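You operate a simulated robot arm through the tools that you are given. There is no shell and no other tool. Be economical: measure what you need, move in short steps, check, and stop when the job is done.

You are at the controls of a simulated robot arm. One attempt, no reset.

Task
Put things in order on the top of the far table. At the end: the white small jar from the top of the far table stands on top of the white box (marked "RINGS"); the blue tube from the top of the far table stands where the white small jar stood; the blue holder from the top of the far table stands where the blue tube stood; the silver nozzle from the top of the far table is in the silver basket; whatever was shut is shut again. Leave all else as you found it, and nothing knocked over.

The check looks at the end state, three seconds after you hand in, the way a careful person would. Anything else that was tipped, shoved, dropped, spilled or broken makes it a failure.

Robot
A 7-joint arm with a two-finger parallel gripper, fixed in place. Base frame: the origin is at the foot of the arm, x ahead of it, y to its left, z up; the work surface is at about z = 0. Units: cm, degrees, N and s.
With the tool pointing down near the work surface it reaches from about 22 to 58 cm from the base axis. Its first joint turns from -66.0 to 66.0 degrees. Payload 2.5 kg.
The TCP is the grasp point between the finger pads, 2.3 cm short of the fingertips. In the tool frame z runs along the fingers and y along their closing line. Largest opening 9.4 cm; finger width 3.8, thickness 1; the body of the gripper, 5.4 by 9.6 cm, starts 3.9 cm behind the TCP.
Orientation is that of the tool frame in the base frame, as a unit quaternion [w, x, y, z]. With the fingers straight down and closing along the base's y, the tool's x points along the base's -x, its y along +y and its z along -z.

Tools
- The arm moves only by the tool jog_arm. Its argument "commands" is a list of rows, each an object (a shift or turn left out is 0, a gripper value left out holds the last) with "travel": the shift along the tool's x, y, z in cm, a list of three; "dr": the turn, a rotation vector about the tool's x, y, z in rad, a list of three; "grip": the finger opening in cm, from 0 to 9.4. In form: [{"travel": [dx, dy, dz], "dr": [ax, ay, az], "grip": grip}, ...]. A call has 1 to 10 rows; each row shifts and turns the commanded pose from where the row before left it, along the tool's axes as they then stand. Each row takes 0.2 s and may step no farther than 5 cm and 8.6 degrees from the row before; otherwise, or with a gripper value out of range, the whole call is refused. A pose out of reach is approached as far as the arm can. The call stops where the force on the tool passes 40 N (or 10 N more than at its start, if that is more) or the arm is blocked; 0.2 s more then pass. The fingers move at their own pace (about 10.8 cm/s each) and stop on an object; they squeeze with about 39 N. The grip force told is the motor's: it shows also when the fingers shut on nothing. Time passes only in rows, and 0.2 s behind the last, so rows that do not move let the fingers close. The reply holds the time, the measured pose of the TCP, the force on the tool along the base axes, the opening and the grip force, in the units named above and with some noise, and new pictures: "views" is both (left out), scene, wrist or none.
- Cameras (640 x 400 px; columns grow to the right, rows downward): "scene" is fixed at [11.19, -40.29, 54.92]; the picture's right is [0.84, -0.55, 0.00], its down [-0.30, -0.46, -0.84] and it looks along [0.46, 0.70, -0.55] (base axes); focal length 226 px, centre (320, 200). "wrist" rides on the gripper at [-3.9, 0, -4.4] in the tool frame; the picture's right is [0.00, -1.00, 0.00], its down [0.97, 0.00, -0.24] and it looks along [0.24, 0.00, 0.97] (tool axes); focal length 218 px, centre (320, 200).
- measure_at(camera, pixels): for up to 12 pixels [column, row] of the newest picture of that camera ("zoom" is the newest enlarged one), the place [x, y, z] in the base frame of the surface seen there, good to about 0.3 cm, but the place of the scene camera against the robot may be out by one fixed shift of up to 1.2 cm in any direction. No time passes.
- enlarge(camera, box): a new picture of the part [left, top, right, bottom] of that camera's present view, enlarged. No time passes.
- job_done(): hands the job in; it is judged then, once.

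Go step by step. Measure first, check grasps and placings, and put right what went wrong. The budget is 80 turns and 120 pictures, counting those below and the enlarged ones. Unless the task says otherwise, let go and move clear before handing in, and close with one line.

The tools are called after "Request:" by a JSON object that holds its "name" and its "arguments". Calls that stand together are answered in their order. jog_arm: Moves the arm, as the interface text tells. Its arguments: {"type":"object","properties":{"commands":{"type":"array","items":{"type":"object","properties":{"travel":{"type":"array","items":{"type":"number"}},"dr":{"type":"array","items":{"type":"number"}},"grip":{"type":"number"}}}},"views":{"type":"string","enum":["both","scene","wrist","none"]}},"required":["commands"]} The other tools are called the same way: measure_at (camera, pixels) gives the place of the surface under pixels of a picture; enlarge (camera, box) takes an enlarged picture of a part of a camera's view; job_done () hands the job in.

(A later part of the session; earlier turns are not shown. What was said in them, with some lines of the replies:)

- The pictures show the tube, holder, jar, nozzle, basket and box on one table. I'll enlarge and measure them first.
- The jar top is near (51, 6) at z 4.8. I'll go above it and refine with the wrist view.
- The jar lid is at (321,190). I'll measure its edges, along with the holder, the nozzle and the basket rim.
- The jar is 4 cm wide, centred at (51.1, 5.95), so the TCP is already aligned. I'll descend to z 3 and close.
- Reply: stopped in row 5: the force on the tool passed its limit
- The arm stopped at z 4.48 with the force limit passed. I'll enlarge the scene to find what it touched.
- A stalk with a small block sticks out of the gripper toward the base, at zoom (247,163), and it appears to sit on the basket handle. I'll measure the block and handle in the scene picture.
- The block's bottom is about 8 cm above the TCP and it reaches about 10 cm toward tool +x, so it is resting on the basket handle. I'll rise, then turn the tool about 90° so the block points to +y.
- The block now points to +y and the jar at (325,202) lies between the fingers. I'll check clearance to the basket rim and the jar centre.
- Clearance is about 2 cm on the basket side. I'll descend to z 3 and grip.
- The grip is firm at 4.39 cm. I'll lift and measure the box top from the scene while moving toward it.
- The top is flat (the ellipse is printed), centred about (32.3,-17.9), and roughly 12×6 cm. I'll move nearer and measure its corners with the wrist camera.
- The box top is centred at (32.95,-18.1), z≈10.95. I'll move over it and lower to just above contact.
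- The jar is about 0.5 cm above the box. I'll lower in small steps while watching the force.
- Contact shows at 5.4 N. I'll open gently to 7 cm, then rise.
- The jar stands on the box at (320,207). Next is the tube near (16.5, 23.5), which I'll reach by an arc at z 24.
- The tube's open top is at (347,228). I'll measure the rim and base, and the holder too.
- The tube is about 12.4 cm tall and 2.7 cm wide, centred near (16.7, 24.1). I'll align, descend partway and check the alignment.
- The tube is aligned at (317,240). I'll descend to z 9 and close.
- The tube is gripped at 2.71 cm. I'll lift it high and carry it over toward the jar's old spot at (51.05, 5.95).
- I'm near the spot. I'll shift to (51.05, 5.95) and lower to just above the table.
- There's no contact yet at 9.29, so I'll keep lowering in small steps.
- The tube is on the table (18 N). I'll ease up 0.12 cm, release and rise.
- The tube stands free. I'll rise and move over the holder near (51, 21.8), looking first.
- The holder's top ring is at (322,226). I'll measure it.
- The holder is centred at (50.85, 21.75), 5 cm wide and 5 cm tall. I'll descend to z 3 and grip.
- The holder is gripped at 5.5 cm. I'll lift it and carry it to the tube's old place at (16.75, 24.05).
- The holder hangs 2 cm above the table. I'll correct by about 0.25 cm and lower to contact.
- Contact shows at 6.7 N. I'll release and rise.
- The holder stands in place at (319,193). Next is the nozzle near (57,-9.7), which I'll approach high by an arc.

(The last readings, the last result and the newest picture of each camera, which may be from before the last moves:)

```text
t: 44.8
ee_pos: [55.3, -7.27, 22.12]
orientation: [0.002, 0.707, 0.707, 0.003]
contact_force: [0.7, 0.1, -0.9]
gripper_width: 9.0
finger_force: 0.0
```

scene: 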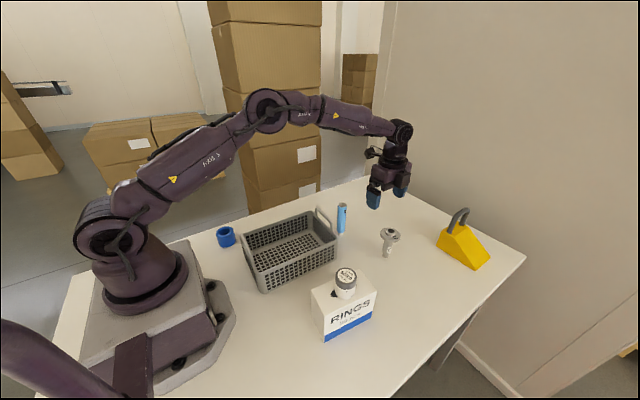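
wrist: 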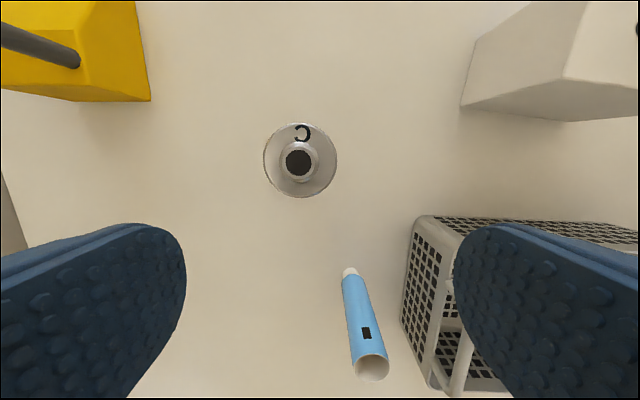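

The nozzle is at (300,160), seen almost straight from above. I'll measure the flange.

Request:
{"name": "measure_at", "arguments": {"camera": "wrist", "pixels": [[298, 162], [267, 160], [333, 160], [300, 193], [300, 128], [298, 150], [320, 175], [349, 272], [372, 366]]}}

Request:
{"name": "enlarge", "arguments": {"camera": "wrist", "box": [250, 115, 350, 205]}}

Request:
{"name": "enlarge", "arguments": {"camera": "scene", "box": [360, 215, 420, 270]}}

```text
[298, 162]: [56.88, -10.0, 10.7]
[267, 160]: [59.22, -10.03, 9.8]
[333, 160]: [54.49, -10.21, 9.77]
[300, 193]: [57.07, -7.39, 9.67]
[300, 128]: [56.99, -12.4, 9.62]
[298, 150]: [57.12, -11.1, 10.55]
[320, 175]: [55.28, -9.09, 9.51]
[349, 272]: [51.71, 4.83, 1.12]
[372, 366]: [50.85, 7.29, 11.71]
```

```text
4.44 times, centred on (300, 160) of wrist
```

zoom: 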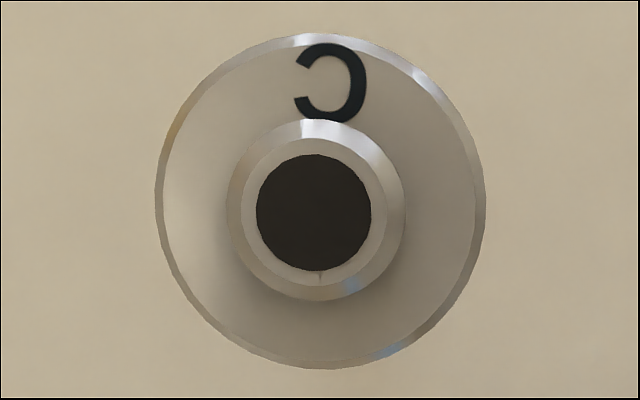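

```text
7.27 times, centred on (390, 242) of scene
```

zoom: 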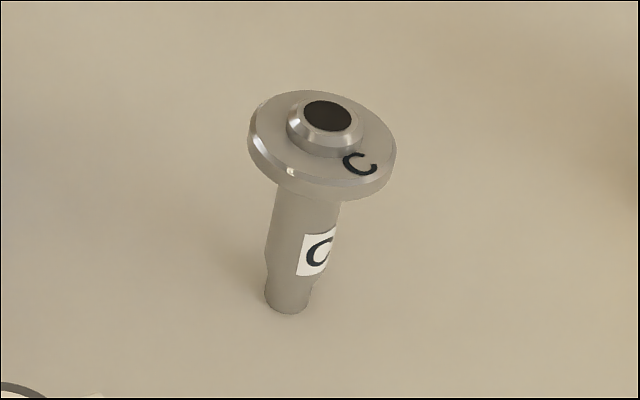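

The flange is centred at (56.87,-9.95), 5.2 cm wide, z 8.6–9.6. I'll align above and go down to z 11.5 first to check reach.

Request:
{"name": "jog_arm", "arguments": {"commands": [{"travel": [-2.68, 1.6, 0]}, {"travel": [0, 0, 4]}, {"travel": [0, 0, 2.5]}, {}], "views": "wrist"}}

```text
t: 45.8
ee_pos: [57.04, -9.93, 15.87]
orientation: [0.002, 0.707, 0.708, 0.004]
contact_force: [-0.1, -0.5, -0.4]
gripper_width: 8.99
finger_force: 0.1
```

wrist: 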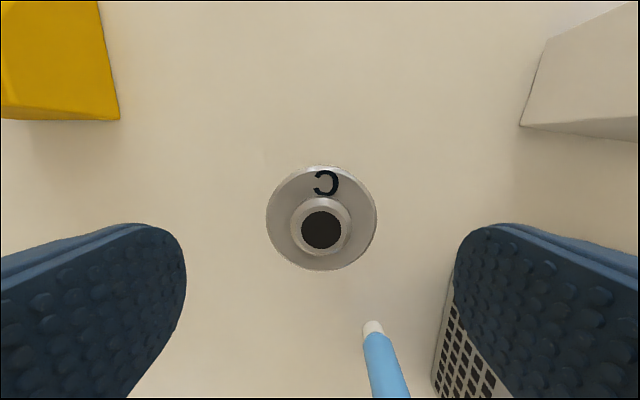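

Alignment is good (knob at column 322). I'll descend to z 9.1 and close on the flange.

Request:
{"name": "jog_arm", "arguments": {"commands": [{"travel": [0, 0, 3]}, {"travel": [0, -0.1, 2.5]}, {"travel": [0, 0, 1.25]}, {}, {"grip": 6}, {"grip": 4.2}, {}, {}, {}]}}

```text
t: 47.8
ee_pos: [56.95, -10.03, 9.03]
orientation: [0.002, 0.708, 0.707, 0.003]
contact_force: [0.5, -0.3, 0.9]
gripper_width: 5.67
finger_force: 39.4
```

scene: 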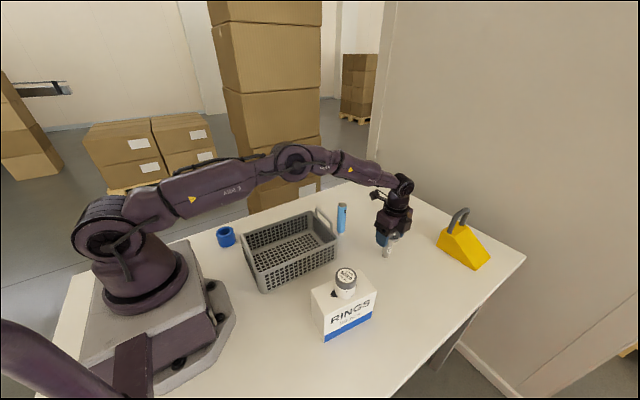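
wrist: 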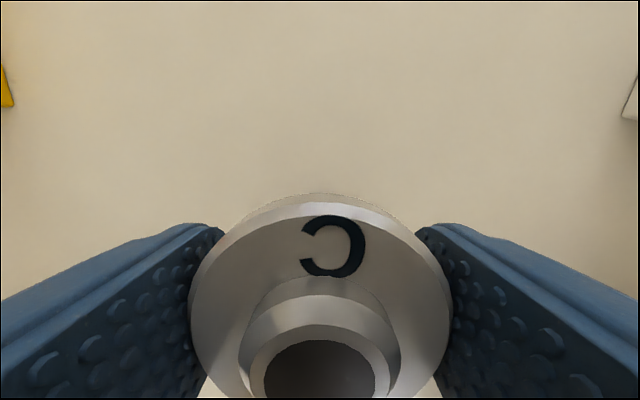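

The flange is held at 5.67 cm. I'll lift and carry it toward the basket centre.

Request:
{"name": "jog_arm", "arguments": {"commands": [{"travel": [0, 0, -1.5]}, {"travel": [0, 0, -3]}, {"travel": [0, 0, -4]}, {"travel": [0, -2, -4]}, {"travel": [1, -3, -3.5]}, {"travel": [2.5, -3.5, 0]}, {"travel": [3, -3.5, 0]}, {"travel": [3, -3.5, 0]}, {"travel": [2, -3, 0]}, {}]}}

```text
t: 50.0
ee_pos: [38.22, 1.41, 24.88]
orientation: [0.002, 0.707, 0.707, 0.004]
contact_force: [0.1, -0.8, -2.7]
gripper_width: 5.66
finger_force: 38.9
```

scene: 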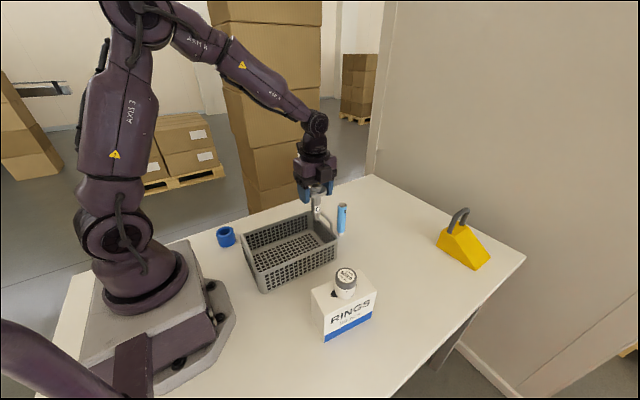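
wrist: 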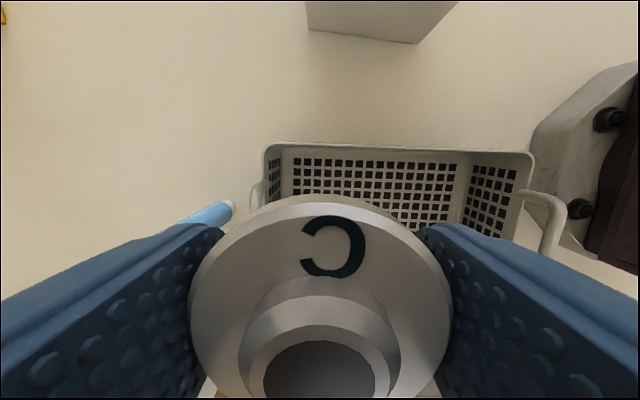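

I'll measure the basket rim and floor to choose the set-down point.

Request:
{"name": "measure_at", "arguments": {"camera": "wrist", "pixels": [[268, 148], [530, 154], [400, 148], [400, 205], [440, 210], [340, 180], [560, 220]]}}

Request:
{"name": "measure_at", "arguments": {"camera": "scene", "pixels": [[242, 234], [306, 212], [336, 244], [262, 272], [290, 247], [284, 250], [300, 246]]}}

```text
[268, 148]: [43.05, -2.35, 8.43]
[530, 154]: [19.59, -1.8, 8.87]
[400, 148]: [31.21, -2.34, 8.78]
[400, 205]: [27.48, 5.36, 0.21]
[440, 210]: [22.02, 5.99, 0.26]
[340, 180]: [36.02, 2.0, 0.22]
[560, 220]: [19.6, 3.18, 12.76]
```

```text
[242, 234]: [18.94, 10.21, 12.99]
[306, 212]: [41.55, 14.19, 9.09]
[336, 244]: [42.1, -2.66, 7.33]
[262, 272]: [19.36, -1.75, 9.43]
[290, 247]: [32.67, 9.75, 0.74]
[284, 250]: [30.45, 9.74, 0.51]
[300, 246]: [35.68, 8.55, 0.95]
```

The basket interior is about x 20–43, y -2–13, with the floor at z≈0.3. I'll go to (31.5, 5.6) and lower.

Request:
{"name": "jog_arm", "arguments": {"commands": [{"travel": [2.1, -3.35, 0]}, {"travel": [2.1, -3.35, 0]}, {"travel": [0, 0, 4]}, {"travel": [0, 0, 4]}, {"travel": [0, 0, 3.5]}, {"travel": [0, 0, 2.3]}, {"travel": [0, 0, 0.7]}, {}]}}

```text
t: 51.8
ee_pos: [31.72, 5.66, 10.24]
orientation: [0.002, 0.707, 0.707, 0.003]
contact_force: [-0.5, -0.4, -2.2]
gripper_width: 5.66
finger_force: 39.1
```

scene: 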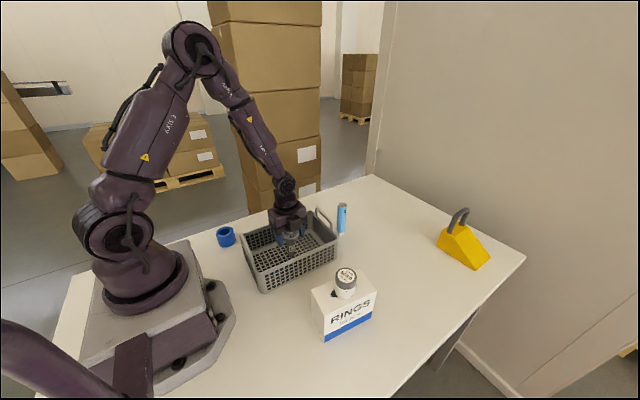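
wrist: 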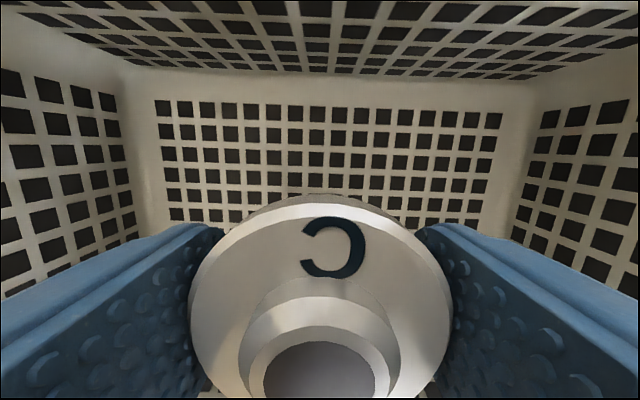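

It is inside the basket and well clear of the walls. I'll lower in small steps to contact.

Request:
{"name": "jog_arm", "arguments": {"commands": [{"travel": [0, 0, 0.2]}, {"travel": [0, 0, 0.15]}, {"travel": [0, 0, 0.15]}, {"travel": [0, 0, 0.1]}, {}], "views": "none"}}

```text
t: 53.0
ee_pos: [31.78, 5.72, 9.82]
orientation: [0.002, 0.706, 0.708, 0.003]
contact_force: [-0.2, 0.1, -2.1]
gripper_width: 5.64
finger_force: 39.0
```

Request:
{"name": "jog_arm", "arguments": {"commands": [{"travel": [0, 0, 0.1]}, {"travel": [0, 0, 0.1]}, {"travel": [0, 0, 0.1]}, {}], "views": "none"}}

```text
t: 54.0
ee_pos: [31.68, 5.58, 9.39]
orientation: [0.002, 0.707, 0.707, 0.003]
contact_force: [-1.0, -0.8, 1.4]
gripper_width: 5.69
finger_force: 39.0
```

The force rose from -2.1 to 1.4, so it is just touching. I'll take one tiny step more and release slowly.

Request:
{"name": "jog_arm", "arguments": {"commands": [{"travel": [0, 0, 0.05]}, {}, {"grip": 6}, {"grip": 6.6}, {"grip": 7.5}, {}, {}]}}

```text
t: 55.6
ee_pos: [31.74, 5.72, 9.49]
orientation: [0.002, 0.707, 0.707, 0.002]
contact_force: [0.1, -0.4, 0.6]
gripper_width: 7.52
finger_force: 0.0
```

scene: 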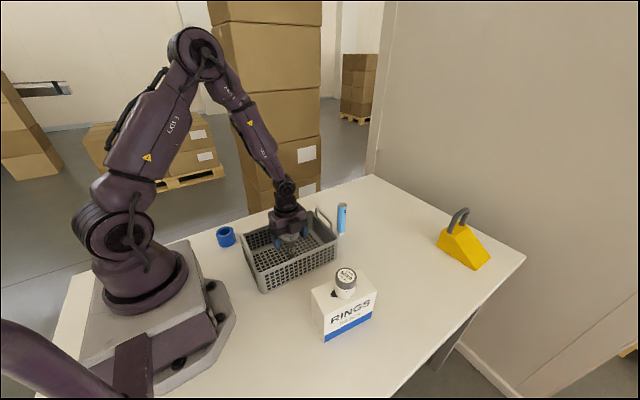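
wrist: 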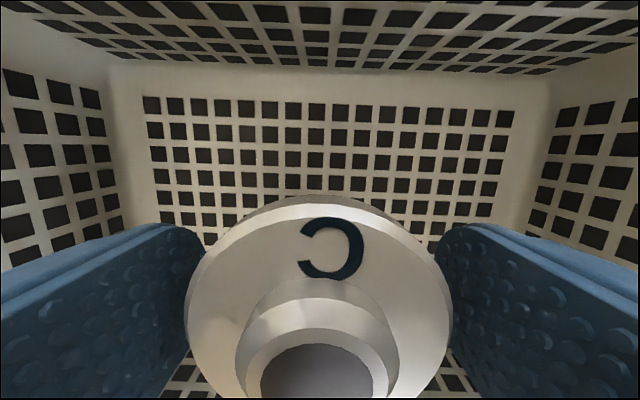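

The nozzle stands by itself in the basket. I'll rise straight up well clear.

Request:
{"name": "jog_arm", "arguments": {"commands": [{"travel": [0, 0, -2]}, {"travel": [0, 0, -4]}, {"travel": [0, 0, -5]}, {"travel": [0, 0, -5]}, {"travel": [0, 0, -5]}, {}, {}]}}

Request:
{"name": "enlarge", "arguments": {"camera": "scene", "box": [200, 180, 420, 350]}}

Request:
{"name": "measure_at", "arguments": {"camera": "wrist", "pixels": [[320, 200]]}}

```text
t: 57.2
ee_pos: [31.62, 5.58, 30.34]
orientation: [0.002, 0.707, 0.707, 0.003]
contact_force: [-0.7, 0.0, -0.6]
gripper_width: 7.49
finger_force: 0.1
```

scene: 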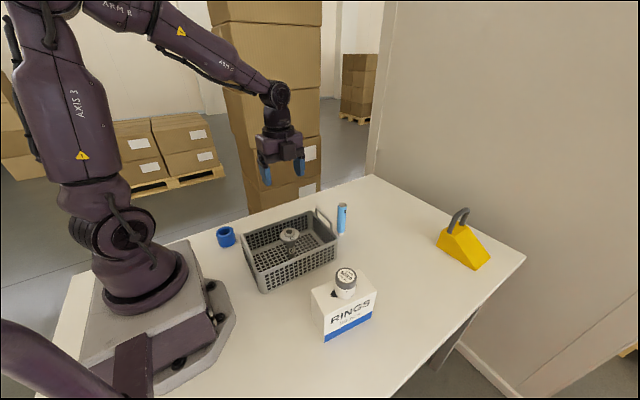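
wrist: 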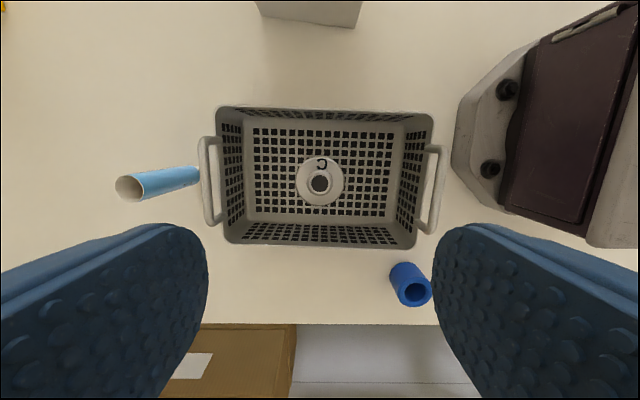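

```text
2.35 times, centred on (310, 265) of scene
```

zoom: 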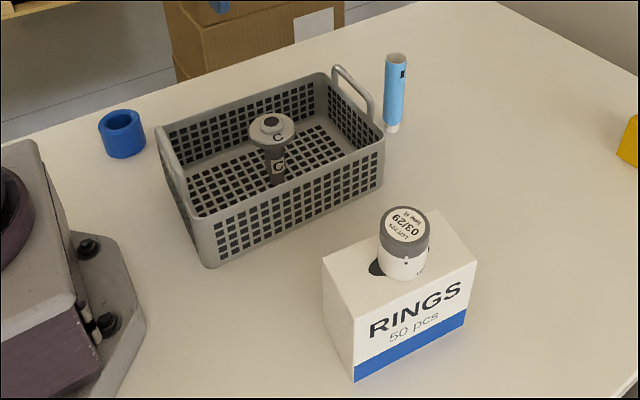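

```text
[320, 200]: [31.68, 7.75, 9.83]
```

Every item is where the task wants it: the jar is on the RINGS box, the tube is at the jar's old spot, the holder is at the tube's old spot, and the nozzle is in the basket. All of them are upright, and the gripper is open and clear, so I'm handing in.

Request:
{"name": "job_done", "arguments": {}}

```text
The job is handed in.
```

I handed the job in with all four items placed and standing upright. The early bump on the basket handle seems to have shifted the basket about 0.3–0.4 cm, and I left it there.
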